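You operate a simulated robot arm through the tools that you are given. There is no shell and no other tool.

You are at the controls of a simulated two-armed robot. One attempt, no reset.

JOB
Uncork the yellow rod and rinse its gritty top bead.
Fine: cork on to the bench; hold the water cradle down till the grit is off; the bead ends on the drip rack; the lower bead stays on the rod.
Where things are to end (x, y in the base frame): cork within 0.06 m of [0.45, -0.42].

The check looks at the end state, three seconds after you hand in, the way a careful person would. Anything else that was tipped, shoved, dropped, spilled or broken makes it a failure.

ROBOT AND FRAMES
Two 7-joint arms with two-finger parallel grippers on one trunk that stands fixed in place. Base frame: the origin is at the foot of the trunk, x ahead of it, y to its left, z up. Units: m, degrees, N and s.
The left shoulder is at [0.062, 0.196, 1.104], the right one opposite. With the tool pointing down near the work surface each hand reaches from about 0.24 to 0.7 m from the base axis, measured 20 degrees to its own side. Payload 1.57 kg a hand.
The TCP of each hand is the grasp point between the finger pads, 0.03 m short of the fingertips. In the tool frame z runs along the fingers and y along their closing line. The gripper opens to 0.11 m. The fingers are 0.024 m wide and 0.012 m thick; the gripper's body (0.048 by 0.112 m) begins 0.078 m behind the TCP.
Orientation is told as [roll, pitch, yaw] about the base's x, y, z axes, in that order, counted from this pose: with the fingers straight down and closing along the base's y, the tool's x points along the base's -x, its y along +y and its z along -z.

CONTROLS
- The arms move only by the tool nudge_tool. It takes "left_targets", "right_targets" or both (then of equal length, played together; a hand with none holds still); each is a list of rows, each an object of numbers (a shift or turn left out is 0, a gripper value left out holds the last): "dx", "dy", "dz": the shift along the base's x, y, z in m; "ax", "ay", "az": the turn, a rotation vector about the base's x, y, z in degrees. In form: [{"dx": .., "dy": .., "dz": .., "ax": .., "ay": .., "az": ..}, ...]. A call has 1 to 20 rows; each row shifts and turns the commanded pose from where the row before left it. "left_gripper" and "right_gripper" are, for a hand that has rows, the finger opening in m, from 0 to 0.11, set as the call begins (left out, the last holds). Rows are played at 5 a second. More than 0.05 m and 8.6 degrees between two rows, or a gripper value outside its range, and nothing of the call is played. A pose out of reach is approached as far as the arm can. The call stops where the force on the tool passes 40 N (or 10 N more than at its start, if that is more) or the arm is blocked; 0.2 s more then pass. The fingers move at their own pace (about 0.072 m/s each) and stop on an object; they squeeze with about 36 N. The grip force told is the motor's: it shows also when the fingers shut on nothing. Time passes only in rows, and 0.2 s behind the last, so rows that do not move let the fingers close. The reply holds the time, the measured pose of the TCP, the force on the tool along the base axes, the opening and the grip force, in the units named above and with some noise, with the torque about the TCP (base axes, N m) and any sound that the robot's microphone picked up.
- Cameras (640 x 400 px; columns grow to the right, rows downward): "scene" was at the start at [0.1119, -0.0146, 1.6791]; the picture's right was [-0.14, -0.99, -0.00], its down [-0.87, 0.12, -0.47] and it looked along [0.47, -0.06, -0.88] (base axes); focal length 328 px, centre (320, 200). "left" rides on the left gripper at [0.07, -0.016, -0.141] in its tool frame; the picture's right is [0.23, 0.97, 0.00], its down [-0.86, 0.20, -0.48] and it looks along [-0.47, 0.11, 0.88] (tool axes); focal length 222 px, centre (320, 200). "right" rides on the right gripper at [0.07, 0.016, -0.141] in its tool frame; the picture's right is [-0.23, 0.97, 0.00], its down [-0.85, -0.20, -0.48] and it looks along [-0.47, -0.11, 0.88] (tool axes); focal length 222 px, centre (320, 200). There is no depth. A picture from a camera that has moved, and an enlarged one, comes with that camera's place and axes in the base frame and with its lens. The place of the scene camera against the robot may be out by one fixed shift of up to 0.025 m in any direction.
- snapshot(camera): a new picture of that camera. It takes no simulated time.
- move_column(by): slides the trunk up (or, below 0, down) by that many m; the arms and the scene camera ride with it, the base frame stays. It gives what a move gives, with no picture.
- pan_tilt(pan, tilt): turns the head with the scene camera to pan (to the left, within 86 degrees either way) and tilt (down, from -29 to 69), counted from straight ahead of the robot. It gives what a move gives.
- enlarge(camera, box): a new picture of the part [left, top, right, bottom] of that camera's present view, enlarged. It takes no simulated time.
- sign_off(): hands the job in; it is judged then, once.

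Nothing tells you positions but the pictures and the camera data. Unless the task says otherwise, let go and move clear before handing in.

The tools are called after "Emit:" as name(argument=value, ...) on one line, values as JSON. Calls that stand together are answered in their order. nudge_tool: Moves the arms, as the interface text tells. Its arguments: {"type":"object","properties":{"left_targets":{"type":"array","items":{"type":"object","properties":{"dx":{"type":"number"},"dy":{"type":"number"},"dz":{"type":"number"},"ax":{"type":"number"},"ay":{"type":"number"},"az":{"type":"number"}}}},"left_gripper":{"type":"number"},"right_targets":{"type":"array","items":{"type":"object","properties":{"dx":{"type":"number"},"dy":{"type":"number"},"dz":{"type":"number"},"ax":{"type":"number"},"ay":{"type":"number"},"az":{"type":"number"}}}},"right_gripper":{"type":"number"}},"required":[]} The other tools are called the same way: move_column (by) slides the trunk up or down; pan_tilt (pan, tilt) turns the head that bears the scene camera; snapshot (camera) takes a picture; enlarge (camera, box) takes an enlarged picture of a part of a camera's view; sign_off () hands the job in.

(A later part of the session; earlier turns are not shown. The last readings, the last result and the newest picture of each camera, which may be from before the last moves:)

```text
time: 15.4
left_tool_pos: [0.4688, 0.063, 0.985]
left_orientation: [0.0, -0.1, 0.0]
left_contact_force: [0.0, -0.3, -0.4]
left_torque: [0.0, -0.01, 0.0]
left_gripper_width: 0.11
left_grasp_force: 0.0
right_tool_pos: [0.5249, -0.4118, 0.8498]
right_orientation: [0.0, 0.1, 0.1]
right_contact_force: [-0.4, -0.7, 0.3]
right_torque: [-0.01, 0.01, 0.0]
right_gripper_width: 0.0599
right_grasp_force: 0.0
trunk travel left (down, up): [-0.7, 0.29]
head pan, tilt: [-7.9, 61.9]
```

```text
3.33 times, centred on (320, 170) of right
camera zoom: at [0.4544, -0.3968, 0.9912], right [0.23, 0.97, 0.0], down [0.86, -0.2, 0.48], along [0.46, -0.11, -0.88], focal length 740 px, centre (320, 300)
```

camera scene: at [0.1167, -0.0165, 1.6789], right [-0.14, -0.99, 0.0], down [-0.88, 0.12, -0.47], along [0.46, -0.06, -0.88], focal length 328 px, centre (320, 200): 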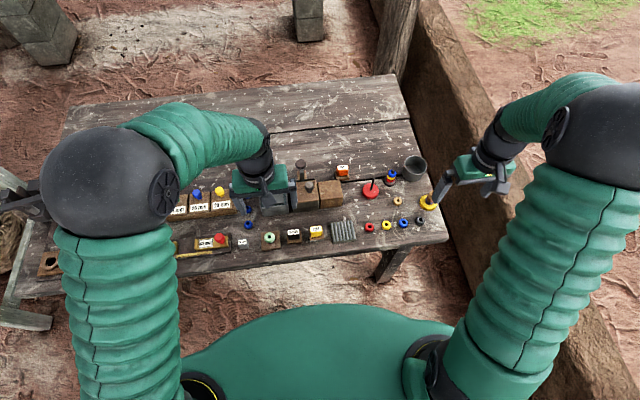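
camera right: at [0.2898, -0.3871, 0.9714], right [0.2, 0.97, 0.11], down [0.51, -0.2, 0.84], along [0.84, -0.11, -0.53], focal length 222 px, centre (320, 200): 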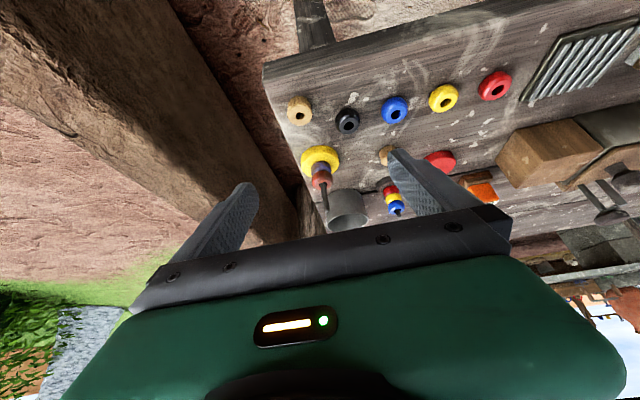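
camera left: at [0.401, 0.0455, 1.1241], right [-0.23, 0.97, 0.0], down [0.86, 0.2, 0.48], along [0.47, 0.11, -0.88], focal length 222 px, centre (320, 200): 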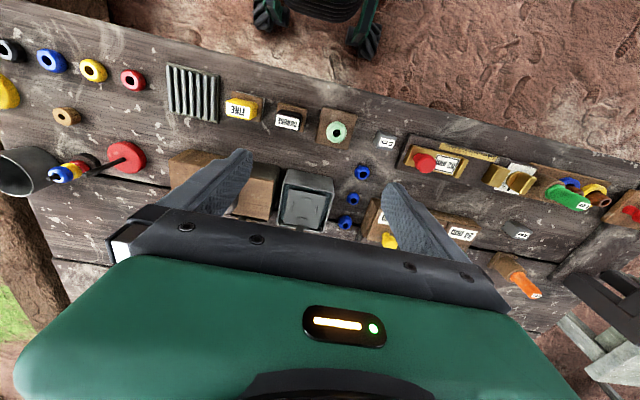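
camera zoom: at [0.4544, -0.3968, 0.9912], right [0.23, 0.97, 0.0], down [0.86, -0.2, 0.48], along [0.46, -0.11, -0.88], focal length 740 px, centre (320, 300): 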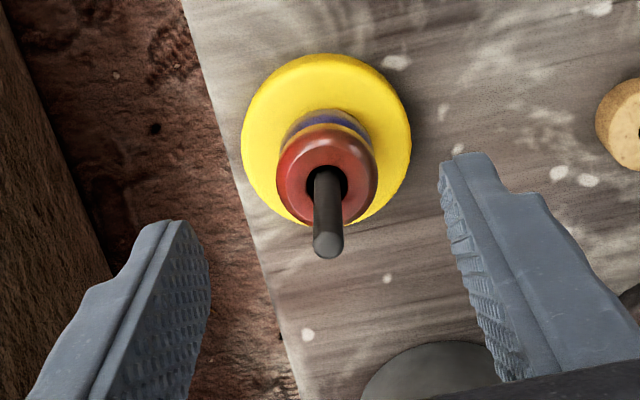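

I'm centred within 2 mm; I'll correct slightly (+y, -x) while descending to just above the bead.

Emit:
nudge_tool(right_targets=[{"dx": -0.002, "dy": 0.0015}, {"dz": -0.012}, {"dz": -0.008}, {}], right_gripper=0.05)

Emit:
enlarge(camera="right", box=[250, 130, 390, 230])

```text
time: 16.4
left_tool_pos: [0.4681, 0.0632, 0.9852]
left_orientation: [0.0, -0.1, 0.0]
left_contact_force: [-0.1, -0.6, -1.0]
left_torque: [-0.02, -0.01, 0.02]
left_gripper_width: 0.1097
left_grasp_force: 0.1
right_tool_pos: [0.5209, -0.4109, 0.83]
right_orientation: [0.0, 0.1, 0.0]
right_contact_force: [-0.5, 0.0, -0.3]
right_torque: [-0.01, 0.02, 0.02]
right_gripper_width: 0.0499
right_grasp_force: 0.0
trunk travel left (down, up): [-0.7, 0.29]
head pan, tilt: [-7.9, 61.9]
```

```text
4.00 times, centred on (320, 180) of right
camera zoom: at [0.4506, -0.3948, 0.9716], right [0.23, 0.97, 0.0], down [0.86, -0.2, 0.48], along [0.46, -0.11, -0.88], focal length 888 px, centre (320, 280)
```

zoom: 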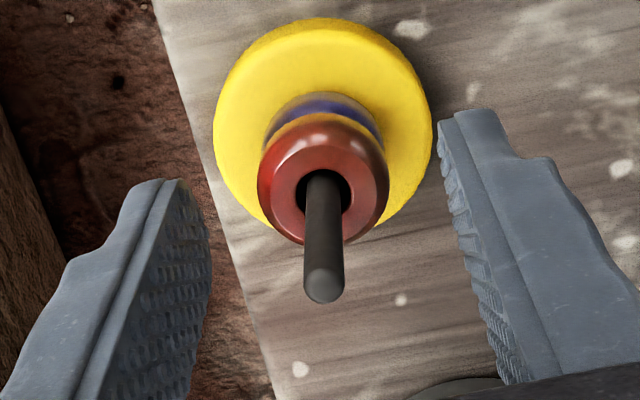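

Well centred now. Descending the last 12 mm and closing on the red bead.

Emit:
nudge_tool(right_targets=[{"dz": -0.006, "dy": 0.0005}, {"dz": -0.006}, {}])

Emit:
enlarge(camera="right", box=[250, 130, 390, 230])

Emit:
enlarge(camera="scene", box=[400, 160, 460, 220])

```text
time: 17.2
left_tool_pos: [0.4683, 0.0625, 0.9853]
left_orientation: [-0.1, 0.0, 0.1]
left_contact_force: [-1.0, 0.7, 0.0]
left_torque: [-0.01, 0.02, -0.01]
left_gripper_width: 0.1101
left_grasp_force: 0.1
right_tool_pos: [0.5197, -0.4084, 0.8181]
right_orientation: [0.0, 0.1, 0.0]
right_contact_force: [-0.5, 0.8, -0.9]
right_torque: [-0.01, -0.01, -0.01]
right_gripper_width: 0.05
right_grasp_force: 0.1
trunk travel left (down, up): [-0.7, 0.29]
head pan, tilt: [-7.9, 61.9]
```

```text
4.00 times, centred on (320, 180) of right
camera zoom: at [0.4501, -0.3936, 0.9593], right [0.23, 0.97, 0.0], down [0.86, -0.2, 0.48], along [0.46, -0.11, -0.88], focal length 888 px, centre (320, 280)
```

zoom: 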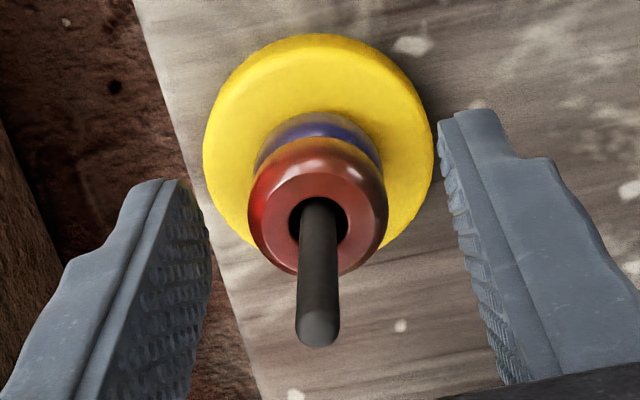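

```text
6.67 times, centred on (430, 190) of scene
camera zoom: at [0.1133, -0.0153, 1.6791], right [-0.14, -0.99, 0.0], down [-0.87, 0.12, -0.47], along [0.46, -0.06, -0.88], focal length 2184 px, centre (-413, 267)
```

zoom: 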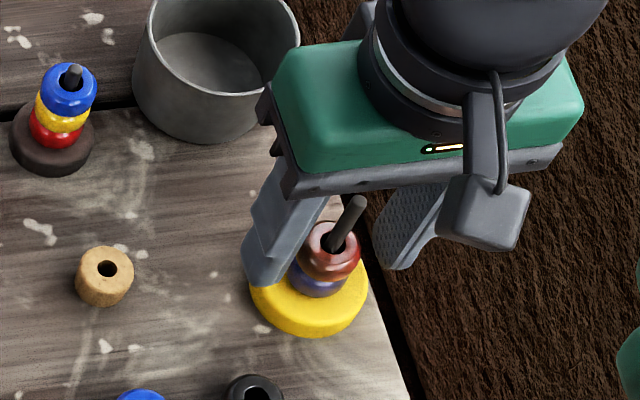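

Aligned on the bead. Closing.

Emit:
nudge_tool(right_targets=[{}, {}, {}], right_gripper=0.01)

Emit:
enlarge(camera="right", box=[250, 130, 390, 230])

```text
time: 18.0
left_tool_pos: [0.4676, 0.0628, 0.983]
left_orientation: [0.0, 0.0, 0.0]
left_contact_force: [-0.5, 0.2, 0.4]
left_torque: [-0.02, -0.04, -0.03]
left_gripper_width: 0.1099
left_grasp_force: 0.1
right_tool_pos: [0.5198, -0.4102, 0.8188]
right_orientation: [0.0, 0.1, 0.0]
right_contact_force: [0.9, -0.7, 0.5]
right_torque: [0.0, -0.02, -0.02]
right_gripper_width: 0.0261
right_grasp_force: 35.7
trunk travel left (down, up): [-0.7, 0.29]
head pan, tilt: [-7.9, 61.9]
```

```text
4.00 times, centred on (320, 180) of right
camera zoom: at [0.4502, -0.3936, 0.9594], right [0.23, 0.97, 0.0], down [0.86, -0.2, 0.48], along [0.46, -0.11, -0.88], focal length 888 px, centre (320, 280)
```

zoom: 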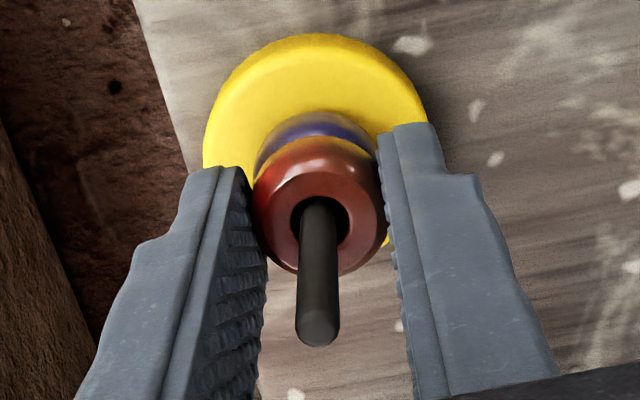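

The bead is gripped at 0.026 m with the rod centred in its hole. Lifting slowly and watching that the blue bead stays.

Emit:
nudge_tool(right_targets=[{"dz": 0.008}, {"dz": 0.008}, {}])

Emit:
enlarge(camera="right", box=[250, 130, 390, 230])

Emit:
enlarge(camera="scene", box=[400, 160, 460, 220])

```text
time: 18.8
left_tool_pos: [0.4679, 0.063, 0.9851]
left_orientation: [0.0, 0.0, 0.0]
left_contact_force: [0.3, -0.2, 0.6]
left_torque: [0.02, -0.03, -0.03]
left_gripper_width: 0.11
left_grasp_force: 0.0
right_tool_pos: [0.5185, -0.4097, 0.8342]
right_orientation: [0.0, 0.1, 0.0]
right_contact_force: [0.0, -0.7, -0.8]
right_torque: [-0.04, 0.01, -0.01]
right_gripper_width: 0.0263
right_grasp_force: 36.0
trunk travel left (down, up): [-0.7, 0.29]
head pan, tilt: [-7.9, 61.9]
```

```text
4.00 times, centred on (320, 180) of right
camera zoom: at [0.4503, -0.3933, 0.9756], right [0.23, 0.97, 0.0], down [0.86, -0.2, 0.48], along [0.46, -0.11, -0.88], focal length 888 px, centre (320, 280)
```

zoom: 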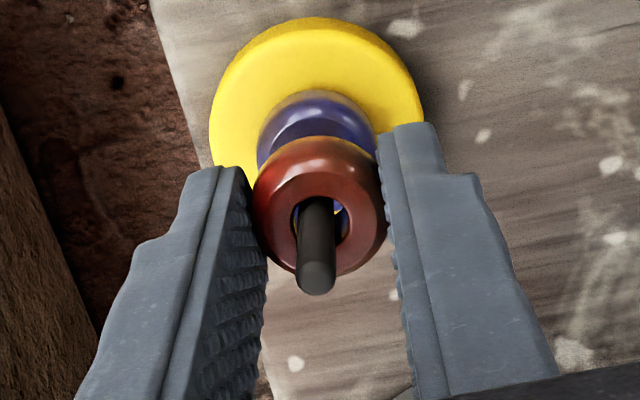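

```text
6.67 times, centred on (430, 190) of scene
camera zoom: at [0.1136, -0.0153, 1.679], right [-0.14, -0.99, 0.0], down [-0.87, 0.12, -0.47], along [0.46, -0.06, -0.88], focal length 2184 px, centre (-413, 267)
```

zoom: 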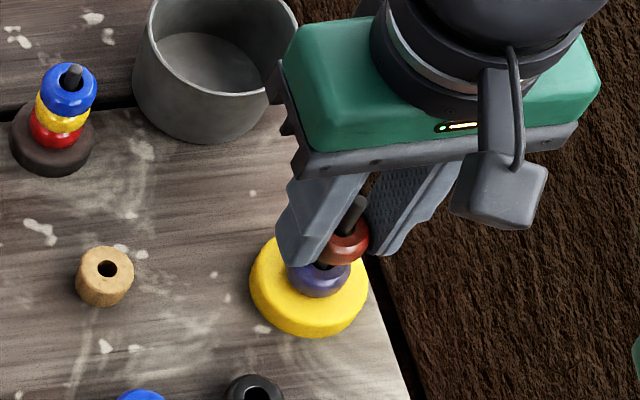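

The blue bead stayed down. I'll lift the red bead clear, carry it high toward the middle, and use the left hand's camera on the tub.

Emit:
nudge_tool(right_targets=[{"dz": 0.01}, {"dz": 0.015}, {"dz": 0.025}, {"dz": 0.03}, {"dz": 0.03}, {"dx": -0.03, "dy": 0.03}, {"dx": -0.03, "dy": 0.03}, {"dx": -0.02, "dy": 0.04}, {"dy": 0.04}], left_targets=[{"dz": 0.01}, {"dx": -0.01}, {"dx": -0.01}, {"dx": -0.01}, {"dx": -0.01}, {"dx": -0.01}, {"dx": -0.01}, {"dx": -0.005}, {}])

Emit:
snapshot(camera="left")

Emit:
snapshot(camera="right")

Emit:
snapshot(camera="scene")

Emit:
enlarge(camera="left", box=[230, 110, 390, 250])

```text
time: 20.8
left_tool_pos: [0.4061, 0.0616, 0.9935]
left_orientation: [-0.2, 0.0, 0.0]
left_contact_force: [0.6, 0.3, -0.7]
left_torque: [-0.02, -0.02, 0.0]
left_gripper_width: 0.11
left_grasp_force: 0.0
right_tool_pos: [0.4409, -0.2665, 0.9444]
right_orientation: [-0.1, 0.1, -0.1]
right_contact_force: [-1.4, 0.8, 0.2]
right_torque: [-0.05, -0.01, 0.04]
right_gripper_width: 0.0263
right_grasp_force: 36.5
trunk travel left (down, up): [-0.7, 0.29]
head pan, tilt: [-7.9, 61.9]
```

```text
taken
camera left: at [0.3355, 0.0456, 1.1352], right [-0.23, 0.97, 0.0], down [0.86, 0.2, 0.48], along [0.47, 0.11, -0.88], focal length 222 px, centre (320, 200)
```

left: 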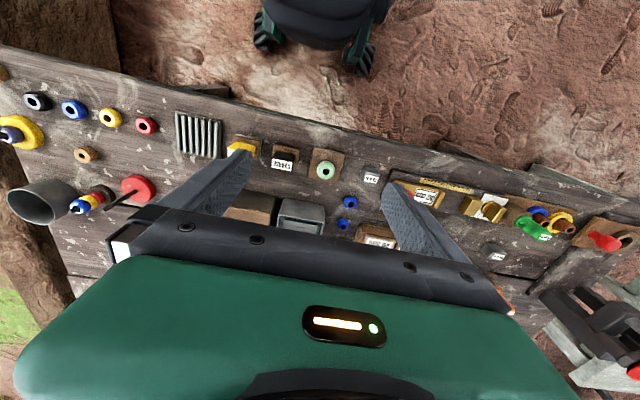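

```text
taken
camera right: at [0.3701, -0.2501, 1.0865], right [0.23, 0.97, 0.0], down [0.86, -0.2, 0.48], along [0.46, -0.11, -0.88], focal length 222 px, centre (320, 200)
```

right: 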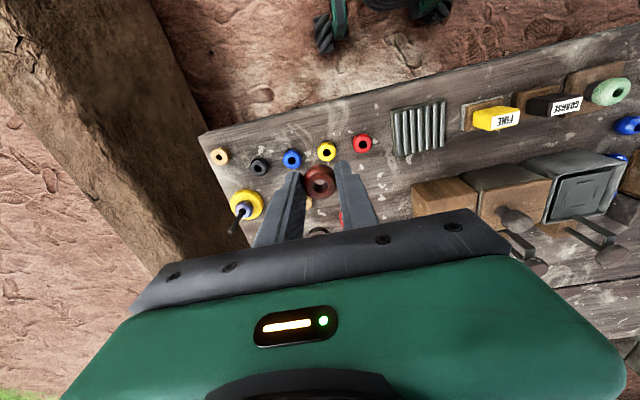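

```text
taken
camera scene: at [0.1134, -0.0119, 1.6791], right [-0.14, -0.99, 0.0], down [-0.87, 0.12, -0.47], along [0.46, -0.07, -0.88], focal length 328 px, centre (320, 200)
```

scene: 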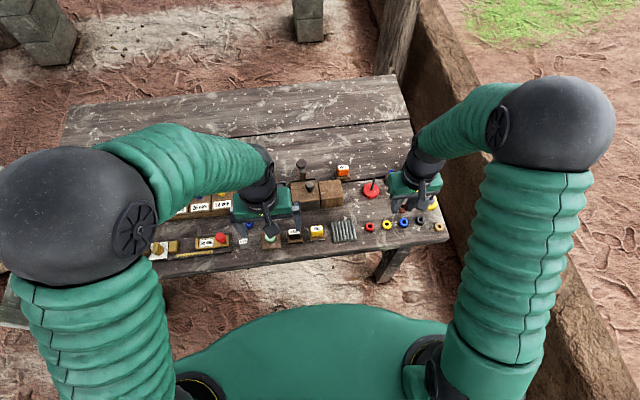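

```text
2.86 times, centred on (310, 180) of left
camera zoom: at [0.3355, 0.0456, 1.1352], right [-0.23, 0.97, 0.0], down [0.86, 0.2, 0.48], along [0.47, 0.11, -0.88], focal length 635 px, centre (349, 257)
```

zoom: 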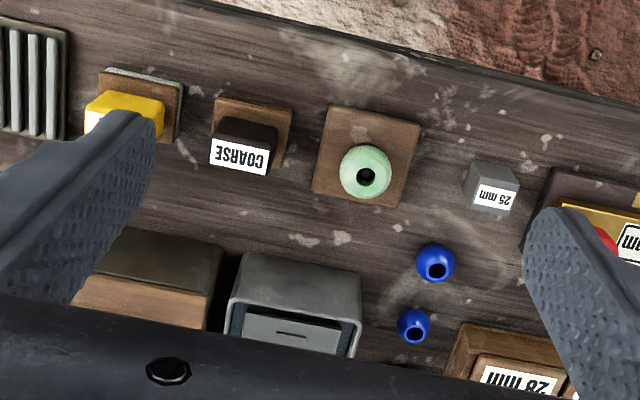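

I need a lower-angle view of the tub and lever, so I'll tilt the left hand forward. The right hand holds the bead still.

Emit:
nudge_tool(left_targets=[{"ay": -7.5, "dx": 0.01, "dz": -0.01}, {"ay": -7.5, "dx": 0.01, "dz": -0.01}, {"ay": -7.5, "dx": 0.01, "dz": -0.01}, {"ay": -7.5, "dx": 0.01, "dz": -0.01}, {}])

Emit:
snapshot(camera="left")

Emit:
enlarge(camera="left", box=[240, 110, 380, 240])

Emit:
enlarge(camera="right", box=[460, 120, 640, 280])

Emit:
enlarge(camera="right", box=[280, 130, 360, 210])

```text
time: 21.8
left_tool_pos: [0.4859, 0.1476, 1.014]
left_orientation: [-8.3, -31.8, 19.2]
left_contact_force: [-0.1, 0.1, 0.4]
left_torque: [-0.01, 0.03, -0.01]
left_gripper_width: 0.11
left_grasp_force: 0.0
right_tool_pos: [0.438, -0.2644, 0.947]
right_orientation: [-0.1, -0.1, 0.0]
right_contact_force: [-0.2, 0.3, 0.0]
right_torque: [0.0, -0.01, 0.01]
right_gripper_width: 0.026
right_grasp_force: 36.3
trunk travel left (down, up): [-0.7, 0.29]
head pan, tilt: [-7.9, 61.9]
stopped in row 4 (left hand): the arm was blocked; the commanded pose is now the measured one
```

```text
taken
camera left: at [0.3583, 0.1082, 1.0975], right [-0.43, 0.87, -0.24], down [0.38, 0.41, 0.83], along [0.82, 0.27, -0.51], focal length 222 px, centre (320, 200)
```

left: 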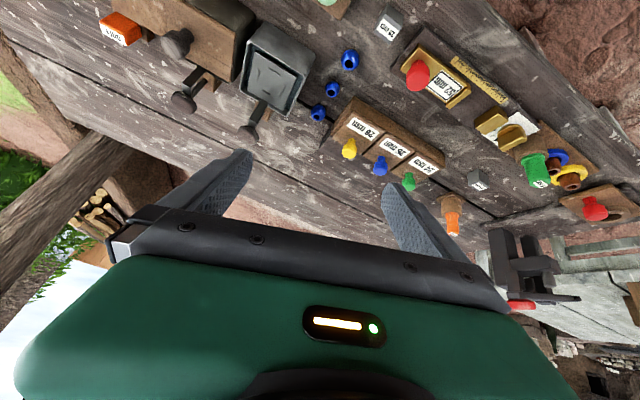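

```text
3.08 times, centred on (310, 175) of left
camera zoom: at [0.3583, 0.1082, 1.0975], right [-0.43, 0.87, -0.24], down [0.38, 0.41, 0.83], along [0.82, 0.27, -0.51], focal length 684 px, centre (351, 277)
```

zoom: 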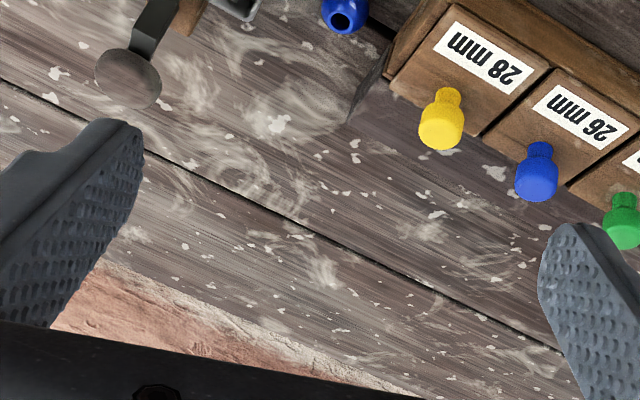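

```text
2.50 times, centred on (550, 200) of right
camera zoom: at [0.3685, -0.2489, 1.0878], right [0.23, 0.97, 0.0], down [0.86, -0.2, 0.48], along [0.47, -0.11, -0.88], focal length 555 px, centre (-255, 200)
```

zoom: 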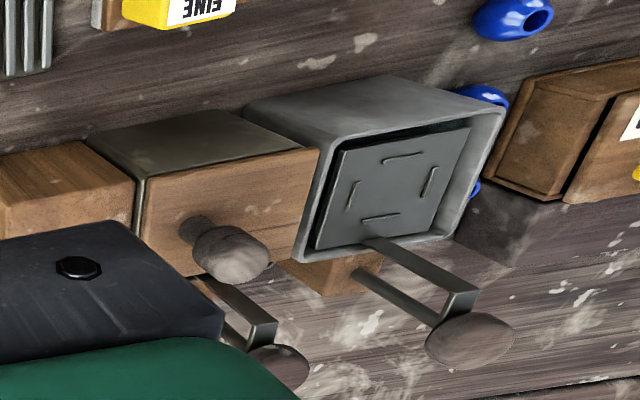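

```text
5.00 times, centred on (320, 170) of right
camera zoom: at [0.3685, -0.2489, 1.0878], right [0.23, 0.97, 0.0], down [0.86, -0.2, 0.48], along [0.47, -0.11, -0.88], focal length 1111 px, centre (320, 350)
```

zoom: 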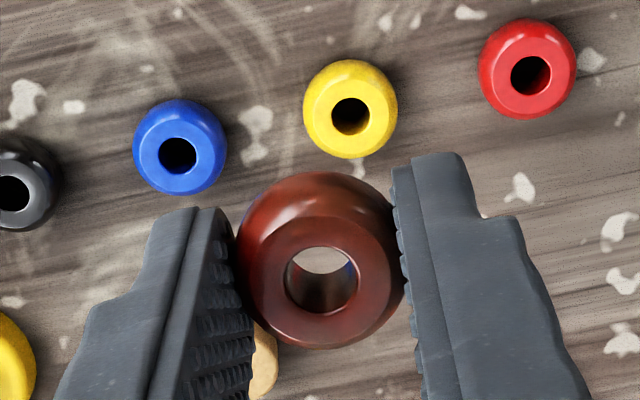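

Both tubs are clear: the cradle plate of the open tub is centred near (0.590, 0.066) at z≈0.813, and its press knob is near (0.648, 0.063, 0.87). The left arm hit a joint limit, so I'll straighten it and park it to the left, out of the way.

Emit:
nudge_tool(left_targets=[{"ax": 0.54, "ay": 6.55, "az": -3.27, "dx": 0.003, "dy": 0.018, "dz": 0.004}, {"ax": 0.54, "ay": 6.55, "az": -3.27, "dx": 0.003, "dy": 0.018, "dz": 0.004}, {"ax": 0.54, "ay": 6.55, "az": -3.27, "dx": 0.003, "dy": 0.018, "dz": 0.004}, {"ax": 0.54, "ay": 6.55, "az": -3.27, "dx": 0.003, "dy": 0.018, "dz": 0.004}, {"ax": 0.53, "ay": 6.5, "az": -3.3, "dx": 0.003, "dy": 0.018, "dz": 0.004}, {}])

Emit:
snapshot(camera="scene")

Emit:
enlarge(camera="scene", box=[245, 150, 345, 230])

Emit:
snapshot(camera="left")

```text
time: 23.2
left_tool_pos: [0.4992, 0.2301, 1.0316]
left_orientation: [-0.4, 0.3, -1.1]
left_contact_force: [-0.6, -0.6, -0.5]
left_torque: [0.01, 0.0, -0.03]
left_gripper_width: 0.1099
left_grasp_force: 0.1
right_tool_pos: [0.4383, -0.2663, 0.9464]
right_orientation: [-0.1, 0.1, -0.1]
right_contact_force: [-0.6, -0.4, 0.3]
right_torque: [0.02, 0.01, 0.01]
right_gripper_width: 0.0262
right_grasp_force: 35.8
trunk travel left (down, up): [-0.7, 0.29]
head pan, tilt: [-7.9, 61.9]
```

```text
taken
camera scene: at [0.1123, -0.0127, 1.6791], right [-0.14, -0.99, 0.0], down [-0.87, 0.12, -0.47], along [0.47, -0.07, -0.88], focal length 328 px, centre (320, 200)
```

scene: 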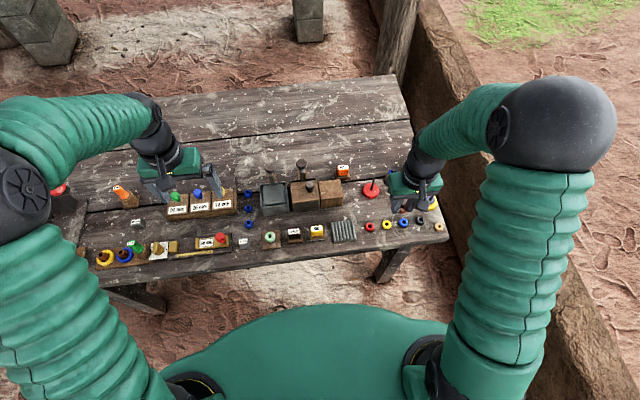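

```text
5.00 times, centred on (295, 190) of scene
camera zoom: at [0.1123, -0.0127, 1.6791], right [-0.14, -0.99, 0.0], down [-0.87, 0.12, -0.47], along [0.47, -0.07, -0.88], focal length 1638 px, centre (445, 250)
```

zoom: 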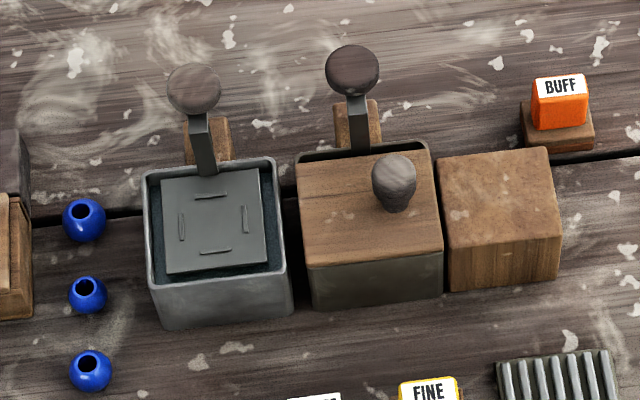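

```text
taken
camera left: at [0.4295, 0.217, 1.1729], right [-0.21, 0.98, 0.0], down [0.86, 0.19, 0.47], along [0.46, 0.09, -0.88], focal length 222 px, centre (320, 200)
```

left: 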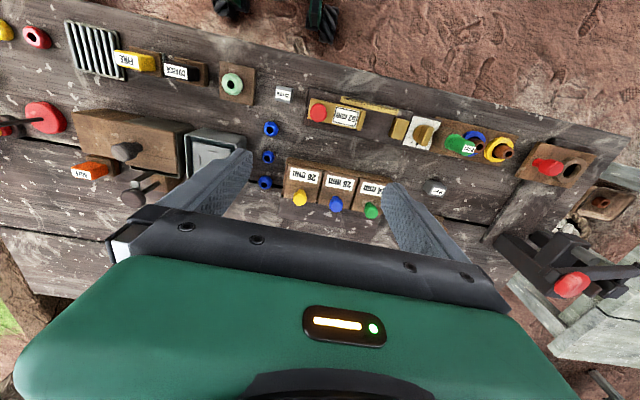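

The cradle plate with its four guide ribs is clearly visible. I'll carry the bead over it at safe height with the right hand.

Emit:
nudge_tool(right_targets=[{"dx": 0.017, "dy": 0.037, "dz": 0.005}, {"dx": 0.017, "dy": 0.037, "dz": 0.005}, {"dx": 0.017, "dy": 0.037}, {"dx": 0.017, "dy": 0.037}, {"dx": 0.017, "dy": 0.037}, {"dx": 0.017, "dy": 0.037}, {"dx": 0.017, "dy": 0.037}, {"dx": 0.017, "dy": 0.037}, {"dx": 0.015, "dy": 0.036}, {}])

Emit:
snapshot(camera="right")

Emit:
enlarge(camera="right", box=[240, 100, 400, 240])

Emit:
enlarge(camera="left", box=[90, 80, 250, 220])

Emit:
enlarge(camera="scene", box=[225, 130, 345, 230])

```text
time: 25.4
left_tool_pos: [0.4984, 0.2317, 1.0319]
left_orientation: [-0.4, 0.3, -1.1]
left_contact_force: [0.4, 0.3, 0.4]
left_torque: [0.0, 0.02, -0.02]
left_gripper_width: 0.1098
left_grasp_force: 0.1
right_tool_pos: [0.5893, 0.0665, 0.9538]
right_orientation: [-0.1, 0.1, 0.0]
right_contact_force: [-0.5, 0.2, -0.3]
right_torque: [-0.01, 0.01, -0.04]
right_gripper_width: 0.0259
right_grasp_force: 36.2
trunk travel left (down, up): [-0.7, 0.29]
head pan, tilt: [-7.9, 61.9]
```

```text
taken
camera right: at [0.5199, 0.0818, 1.0962], right [0.23, 0.97, 0.0], down [0.86, -0.2, 0.48], along [0.46, -0.11, -0.88], focal length 222 px, centre (320, 200)
```

right: 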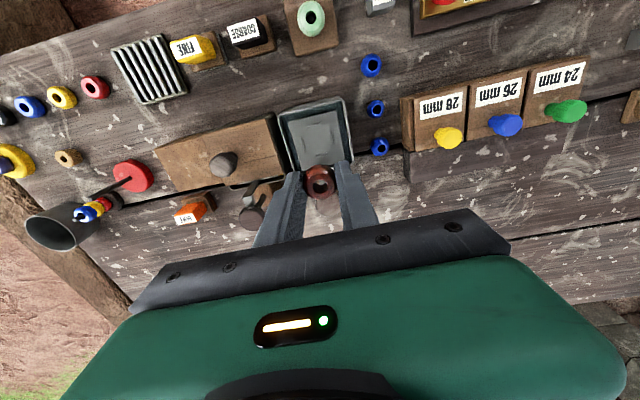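

```text
2.86 times, centred on (320, 170) of right
camera zoom: at [0.5199, 0.0818, 1.0962], right [0.23, 0.97, 0.0], down [0.86, -0.2, 0.48], along [0.46, -0.11, -0.88], focal length 635 px, centre (320, 286)
```

zoom: 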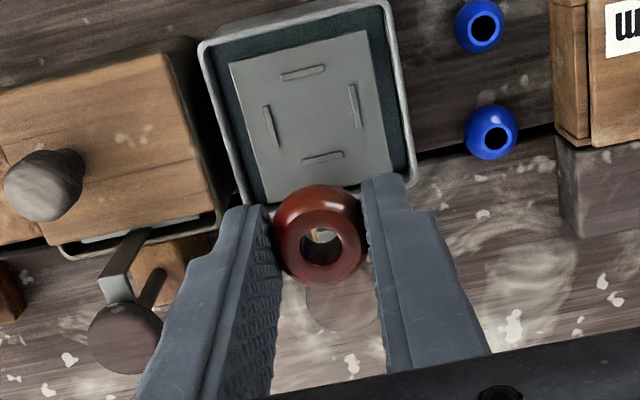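

```text
2.86 times, centred on (170, 150) of left
camera zoom: at [0.4298, 0.2175, 1.1724], right [-0.21, 0.98, -0.01], down [0.86, 0.19, 0.47], along [0.46, 0.09, -0.88], focal length 635 px, centre (749, 343)
```

zoom: 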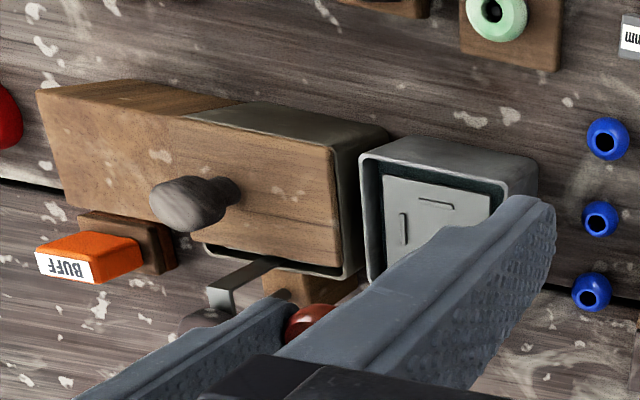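

```text
4.00 times, centred on (285, 180) of scene
camera zoom: at [0.1136, -0.0105, 1.6791], right [-0.14, -0.99, 0.0], down [-0.87, 0.12, -0.47], along [0.46, -0.07, -0.88], focal length 1310 px, centre (460, 280)
```

zoom: 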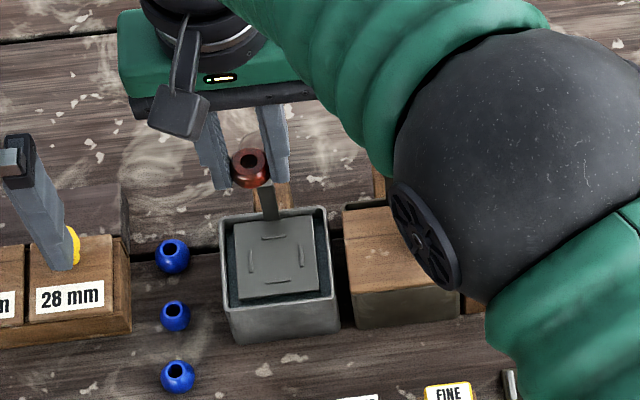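

The bead hangs roughly over the cradle. I'll come down partway, with small corrections, and compare against the ribs.

Emit:
nudge_tool(right_targets=[{"dz": -0.03, "dx": -0.001, "dy": -0.001}, {"dz": -0.03, "dx": -0.001, "dy": -0.001}, {"dz": -0.015}, {}])

Emit:
enlarge(camera="right", box=[250, 110, 390, 230])

Emit:
enlarge(camera="scene", box=[255, 140, 325, 220])

Emit:
enlarge(camera="left", box=[90, 80, 250, 220])

```text
time: 26.4
left_tool_pos: [0.4992, 0.2312, 1.0295]
left_orientation: [-0.5, 0.2, -1.0]
left_contact_force: [-0.8, 0.2, 0.3]
left_torque: [0.0, 0.04, 0.0]
left_gripper_width: 0.1098
left_grasp_force: 0.1
right_tool_pos: [0.5884, 0.067, 0.8799]
right_orientation: [-0.1, 0.0, 0.0]
right_contact_force: [-0.6, -0.1, -0.8]
right_torque: [-0.02, 0.0, -0.01]
right_gripper_width: 0.026
right_grasp_force: 36.1
trunk travel left (down, up): [-0.7, 0.29]
head pan, tilt: [-7.9, 61.9]
```

```text
3.33 times, centred on (320, 170) of right
camera zoom: at [0.5181, 0.0831, 1.0223], right [0.23, 0.97, 0.0], down [0.86, -0.2, 0.48], along [0.47, -0.11, -0.88], focal length 740 px, centre (320, 300)
```

zoom: 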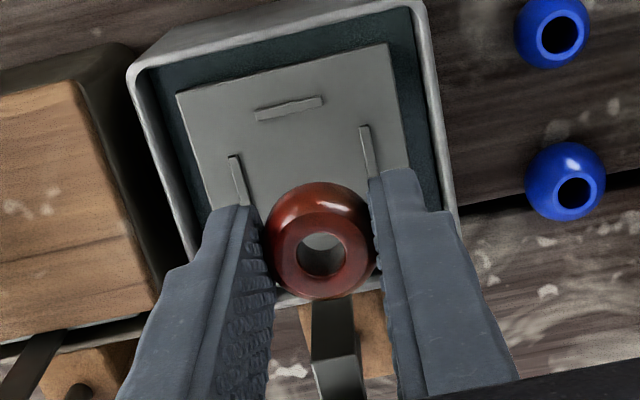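

```text
5.00 times, centred on (290, 180) of scene
camera zoom: at [0.1137, -0.011, 1.6791], right [-0.14, -0.99, 0.0], down [-0.87, 0.12, -0.47], along [0.46, -0.07, -0.88], focal length 1638 px, centre (470, 300)
```

zoom: 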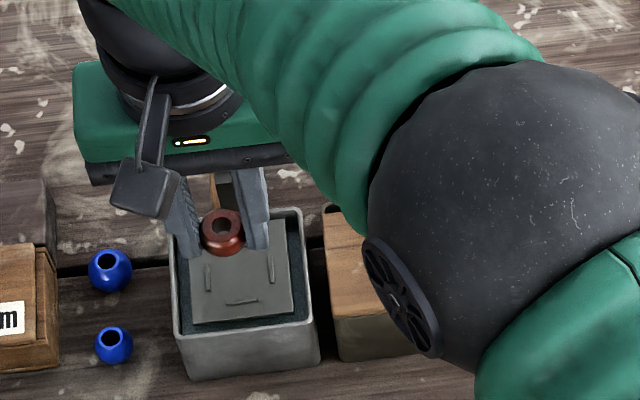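

```text
2.86 times, centred on (170, 150) of left
camera zoom: at [0.43, 0.2175, 1.1723], right [-0.21, 0.98, -0.01], down [0.86, 0.19, 0.47], along [0.46, 0.09, -0.88], focal length 635 px, centre (749, 343)
```

zoom: 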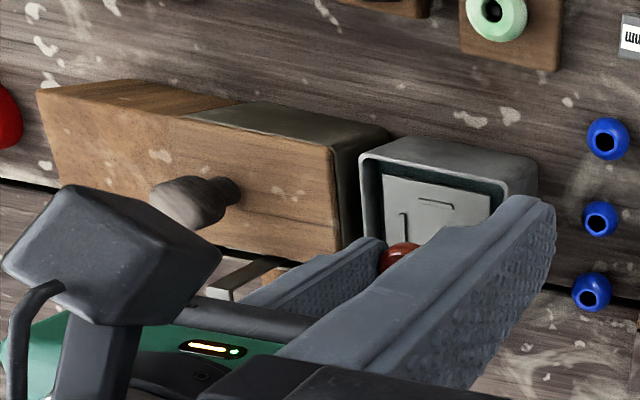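

The plate centre is about 4 mm toward -y and 3–4 mm toward -x from the hand. I'll correct and lower to just above the plate.

Emit:
nudge_tool(right_targets=[{"dx": -0.0035, "dy": -0.004}, {"dz": -0.012}, {"dz": -0.008}, {}])

Emit:
enlarge(camera="right", box=[250, 110, 390, 230])

Emit:
enlarge(camera="scene", box=[260, 160, 310, 220])

```text
time: 27.4
left_tool_pos: [0.4994, 0.2329, 1.0315]
left_orientation: [-0.4, 0.2, -1.0]
left_contact_force: [0.3, -0.1, 0.1]
left_torque: [0.03, 0.0, 0.03]
left_gripper_width: 0.11
left_grasp_force: 0.2
right_tool_pos: [0.583, 0.0619, 0.8611]
right_orientation: [0.0, 0.1, -0.1]
right_contact_force: [0.7, 0.1, -0.4]
right_torque: [0.02, -0.03, -0.01]
right_gripper_width: 0.0262
right_grasp_force: 36.2
trunk travel left (down, up): [-0.7, 0.29]
head pan, tilt: [-7.9, 61.9]
```

```text
3.33 times, centred on (320, 170) of right
camera zoom: at [0.5136, 0.0774, 1.0017], right [0.23, 0.97, 0.0], down [0.86, -0.2, 0.48], along [0.47, -0.11, -0.88], focal length 740 px, centre (320, 300)
```

zoom: 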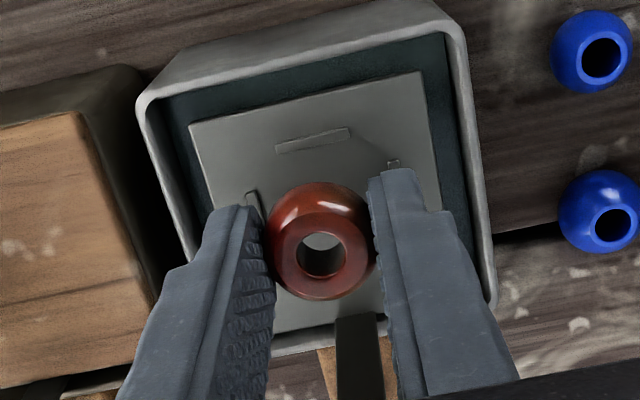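

```text
6.67 times, centred on (285, 190) of scene
camera zoom: at [0.1133, -0.0109, 1.6791], right [-0.14, -0.99, 0.0], down [-0.87, 0.12, -0.47], along [0.46, -0.07, -0.88], focal length 2184 px, centre (553, 267)
```

zoom: 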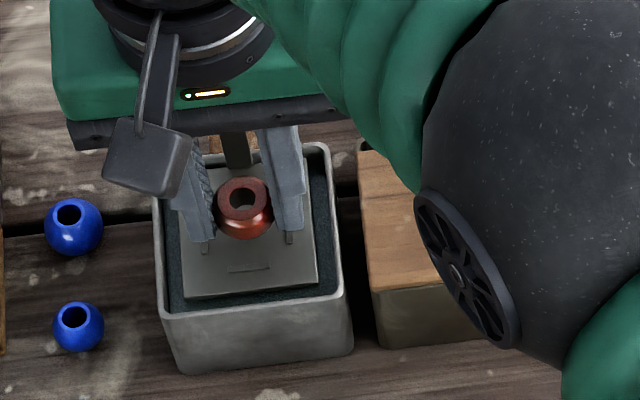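

The bead is centred between the ribs. Lowering slowly towards the plate.

Emit:
nudge_tool(right_targets=[{"dz": -0.007}, {"dz": -0.005}, {}])

Emit:
enlarge(camera="right", box=[270, 120, 370, 220])

Emit:
enlarge(camera="scene", box=[260, 160, 310, 220])

```text
time: 28.2
left_tool_pos: [0.4989, 0.233, 1.0302]
left_orientation: [-0.4, 0.4, -1.2]
left_contact_force: [0.6, -0.1, -0.5]
left_torque: [0.03, -0.01, -0.01]
left_gripper_width: 0.1103
left_grasp_force: 0.1
right_tool_pos: [0.5842, 0.0615, 0.8486]
right_orientation: [-0.1, -0.1, 0.0]
right_contact_force: [-0.7, 0.5, 1.8]
right_torque: [0.05, 0.0, 0.0]
right_gripper_width: 0.0262
right_grasp_force: 36.3
trunk travel left (down, up): [-0.7, 0.29]
head pan, tilt: [-7.9, 61.9]
```

```text
4.00 times, centred on (320, 170) of right
camera zoom: at [0.5144, 0.0779, 0.9899], right [0.23, 0.97, 0.0], down [0.86, -0.2, 0.48], along [0.47, -0.11, -0.88], focal length 888 px, centre (320, 320)
```

zoom: 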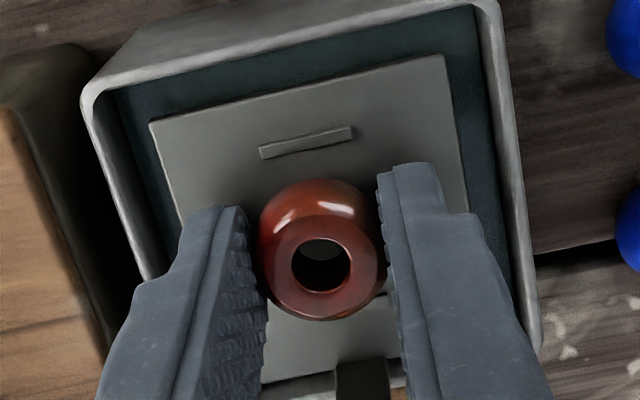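

```text
6.67 times, centred on (285, 190) of scene
camera zoom: at [0.1132, -0.011, 1.6791], right [-0.14, -0.99, 0.0], down [-0.87, 0.12, -0.47], along [0.46, -0.07, -0.88], focal length 2184 px, centre (553, 267)
```

zoom: 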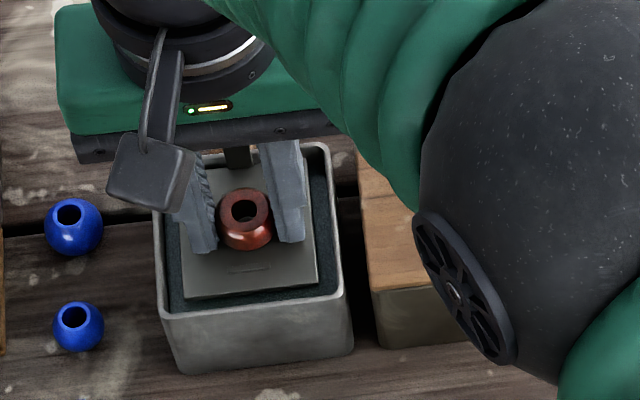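

A slight upward force suggests first contact. I'll lower 2 mm more and re-read.

Emit:
nudge_tool(right_targets=[{"dz": -0.002}, {}])

Emit:
enlarge(camera="right", box=[270, 120, 370, 220])

```text
time: 28.8
left_tool_pos: [0.4989, 0.2311, 1.0304]
left_orientation: [-0.4, 0.4, -1.1]
left_contact_force: [-0.1, 0.7, 1.2]
left_torque: [-0.01, -0.01, 0.01]
left_gripper_width: 0.11
left_grasp_force: 0.1
right_tool_pos: [0.5841, 0.0617, 0.846]
right_orientation: [-0.1, -0.2, 0.0]
right_contact_force: [0.9, 1.1, 1.9]
right_torque: [0.09, -0.04, 0.01]
right_gripper_width: 0.0258
right_grasp_force: 36.2
trunk travel left (down, up): [-0.7, 0.29]
head pan, tilt: [-7.9, 61.9]
```

```text
4.00 times, centred on (320, 170) of right
camera zoom: at [0.5143, 0.0777, 0.9879], right [0.23, 0.97, 0.0], down [0.86, -0.2, 0.48], along [0.47, -0.11, -0.88], focal length 888 px, centre (320, 320)
```

zoom: 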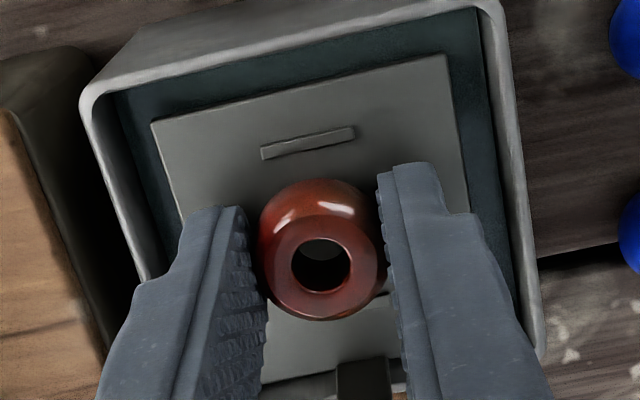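

Contact is light and springy, so the bead or fingertips rest on the cradle. I'll rise back 2 mm to its neutral height and open.

Emit:
nudge_tool(right_targets=[{"dz": 0.002}, {}])

Emit:
nudge_tool(right_targets=[{}, {}], right_gripper=0.04)

Emit:
enlarge(camera="right", box=[270, 120, 370, 220])

```text
time: 29.4
left_tool_pos: [0.4982, 0.2309, 1.0316]
left_orientation: [-0.4, 0.3, -1.1]
left_contact_force: [0.1, -0.5, -0.6]
left_torque: [-0.04, -0.01, 0.0]
left_gripper_width: 0.11
left_grasp_force: 0.0
right_tool_pos: [0.5844, 0.0604, 0.8492]
right_orientation: [-0.1, 0.1, 0.1]
right_contact_force: [-0.1, 0.6, -0.6]
right_torque: [0.0, 0.01, 0.0]
right_gripper_width: 0.0261
right_grasp_force: 35.6
trunk travel left (down, up): [-0.7, 0.29]
head pan, tilt: [-7.9, 61.9]
```

```text
time: 30.0
left_tool_pos: [0.4995, 0.2316, 1.0313]
left_orientation: [-0.4, 0.2, -1.2]
left_contact_force: [0.5, 0.4, -0.2]
left_torque: [-0.03, 0.0, -0.01]
left_gripper_width: 0.1099
left_grasp_force: 0.0
right_tool_pos: [0.5849, 0.0603, 0.8488]
right_orientation: [0.0, 0.1, 0.1]
right_contact_force: [0.0, 0.3, 0.6]
right_torque: [0.01, -0.03, 0.01]
right_gripper_width: 0.0401
right_grasp_force: 0.0
trunk travel left (down, up): [-0.7, 0.29]
head pan, tilt: [-7.9, 61.9]
```

```text
4.00 times, centred on (320, 170) of right
camera zoom: at [0.5142, 0.0766, 0.9905], right [0.23, 0.97, 0.0], down [0.86, -0.2, 0.48], along [0.46, -0.11, -0.88], focal length 888 px, centre (320, 320)
```

zoom: 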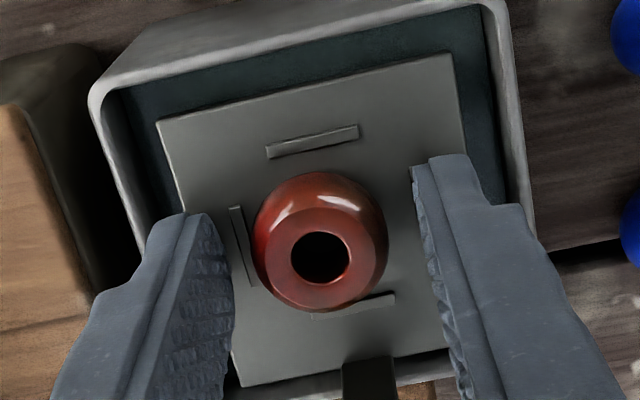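

The bead sits on the cradle inside the ribs. I'll raise the right hand straight up and retreat to the right.

Emit:
nudge_tool(right_targets=[{"dz": 0.02}, {"dz": 0.04}, {"dz": 0.04}, {"dz": 0.02, "dy": -0.03}, {"dy": -0.04, "dx": -0.02}, {"dy": -0.04, "dx": -0.02}, {"dy": -0.04, "dx": -0.02}, {"dy": -0.04, "dx": -0.02}, {"dy": -0.04, "dx": -0.02}, {"dy": -0.04, "dx": -0.02}])

Emit:
snapshot(camera="scene")

Emit:
enlarge(camera="scene", box=[255, 150, 315, 220])

Emit:
snapshot(camera="right")

Emit:
enlarge(camera="right", box=[440, 120, 640, 280])

```text
time: 32.2
left_tool_pos: [0.4976, 0.2294, 1.0316]
left_orientation: [-0.1, 0.3, -1.1]
left_contact_force: [0.8, -0.2, 1.2]
left_torque: [0.05, 0.0, -0.02]
left_gripper_width: 0.1099
left_grasp_force: 0.1
right_tool_pos: [0.4632, -0.2097, 0.9654]
right_orientation: [0.0, 0.1, 0.0]
right_contact_force: [0.7, -0.3, 0.5]
right_torque: [-0.04, -0.01, -0.02]
right_gripper_width: 0.0401
right_grasp_force: 0.0
trunk travel left (down, up): [-0.7, 0.29]
head pan, tilt: [-7.9, 61.9]
```

```text
taken
camera scene: at [0.1119, -0.0152, 1.6791], right [-0.14, -0.99, 0.0], down [-0.87, 0.12, -0.47], along [0.47, -0.06, -0.88], focal length 328 px, centre (320, 200)
```

scene: 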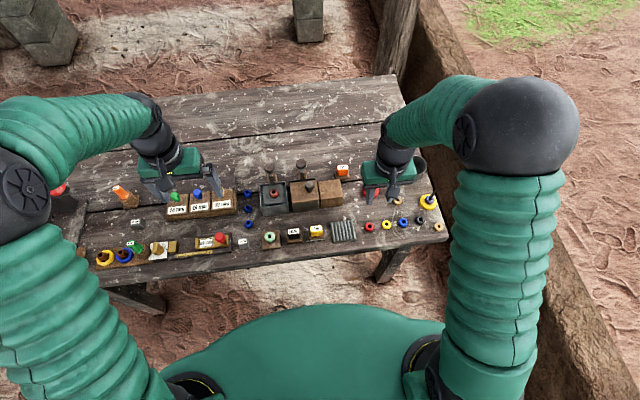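

```text
5.71 times, centred on (285, 185) of scene
camera zoom: at [0.1119, -0.0152, 1.6791], right [-0.14, -0.99, 0.0], down [-0.87, 0.12, -0.47], along [0.47, -0.06, -0.88], focal length 1872 px, centre (520, 286)
```

zoom: 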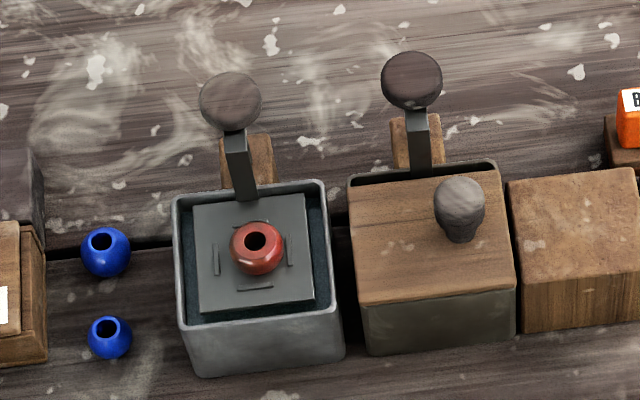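

```text
taken
camera right: at [0.3924, -0.1948, 1.1071], right [0.23, 0.97, 0.0], down [0.86, -0.2, 0.48], along [0.47, -0.11, -0.88], focal length 222 px, centre (320, 200)
```

right: 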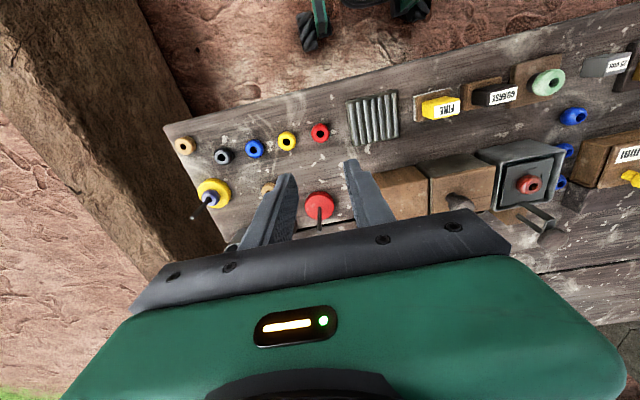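

```text
2.50 times, centred on (540, 200) of right
camera zoom: at [0.3924, -0.1948, 1.1071], right [0.23, 0.97, 0.0], down [0.86, -0.2, 0.48], along [0.47, -0.11, -0.88], focal length 555 px, centre (-230, 200)
```

zoom: 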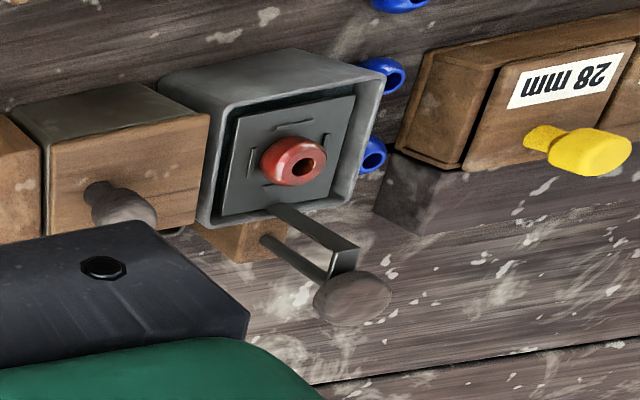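

The bead rests properly in the cradle. Now I'll bring the left hand, fingers shut, above the knob at about (0.648, 0.063).

Emit:
nudge_tool(left_targets=[{"dx": 0.025, "dy": -0.028, "dz": -0.005, "az": 1.1}, {"dx": 0.025, "dy": -0.028, "dz": -0.01}, {"dx": 0.025, "dy": -0.028, "dz": -0.01}, {"dx": 0.025, "dy": -0.028, "dz": -0.01}, {"dx": 0.025, "dy": -0.028, "dz": -0.01}, {"dx": 0.025, "dy": -0.027, "dz": -0.01}, {}], left_gripper=0.0)

Emit:
snapshot(camera="left")

Emit:
enlarge(camera="left", box=[240, 100, 400, 240])

Emit:
enlarge(camera="scene", box=[225, 130, 345, 230])

Emit:
enlarge(camera="right", box=[440, 120, 640, 280])

```text
time: 33.8
left_tool_pos: [0.6489, 0.0609, 0.9755]
left_orientation: [-0.2, 0.3, 0.1]
left_contact_force: [-0.3, 1.3, 0.4]
left_torque: [0.02, 0.0, 0.0]
left_gripper_width: 0.0
left_grasp_force: 21.1
right_tool_pos: [0.4627, -0.2107, 0.966]
right_orientation: [-0.1, 0.0, 0.0]
right_contact_force: [-0.2, 0.4, 0.5]
right_torque: [0.01, -0.01, 0.0]
right_gripper_width: 0.04
right_grasp_force: 0.0
trunk travel left (down, up): [-0.7, 0.29]
head pan, tilt: [-7.9, 61.9]
```

```text
taken
camera left: at [0.5805, 0.0458, 1.1175], right [-0.23, 0.97, 0.0], down [0.86, 0.2, 0.47], along [0.46, 0.1, -0.88], focal length 222 px, centre (320, 200)
```

left: 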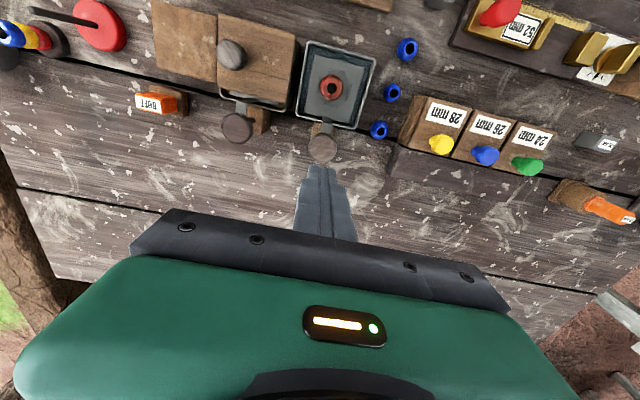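

```text
2.86 times, centred on (320, 170) of left
camera zoom: at [0.5805, 0.0458, 1.1175], right [-0.23, 0.97, 0.0], down [0.86, 0.2, 0.47], along [0.46, 0.1, -0.88], focal length 635 px, centre (320, 286)
```

zoom: 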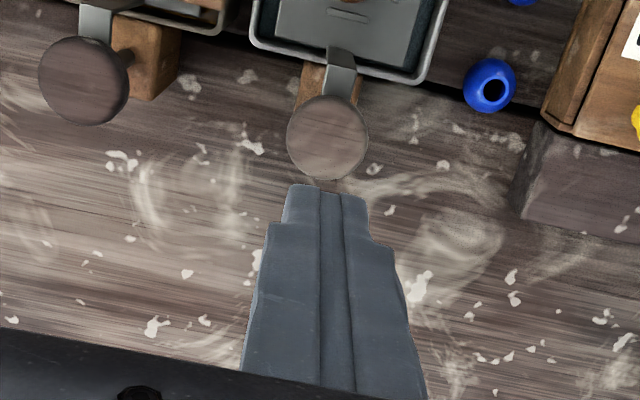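

```text
4.00 times, centred on (285, 180) of scene
camera zoom: at [0.1133, -0.0146, 1.6791], right [-0.14, -0.99, 0.0], down [-0.87, 0.12, -0.47], along [0.46, -0.06, -0.88], focal length 1310 px, centre (460, 280)
```

zoom: 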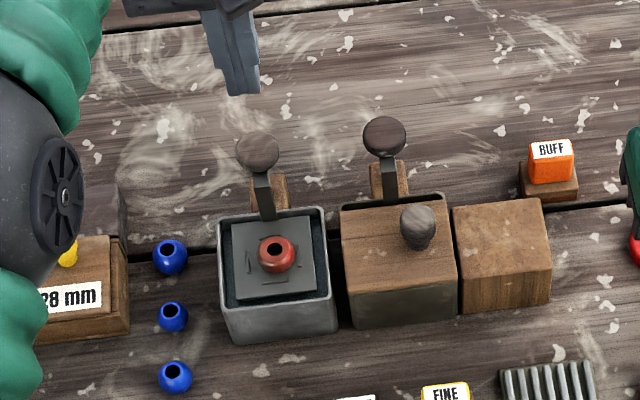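

```text
2.50 times, centred on (540, 200) of right
camera zoom: at [0.3927, -0.1941, 1.1073], right [0.23, 0.97, 0.0], down [0.86, -0.2, 0.48], along [0.47, -0.11, -0.88], focal length 555 px, centre (-230, 200)
```

zoom: 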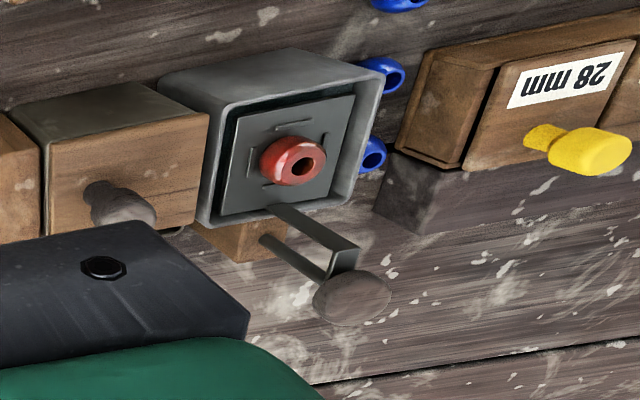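

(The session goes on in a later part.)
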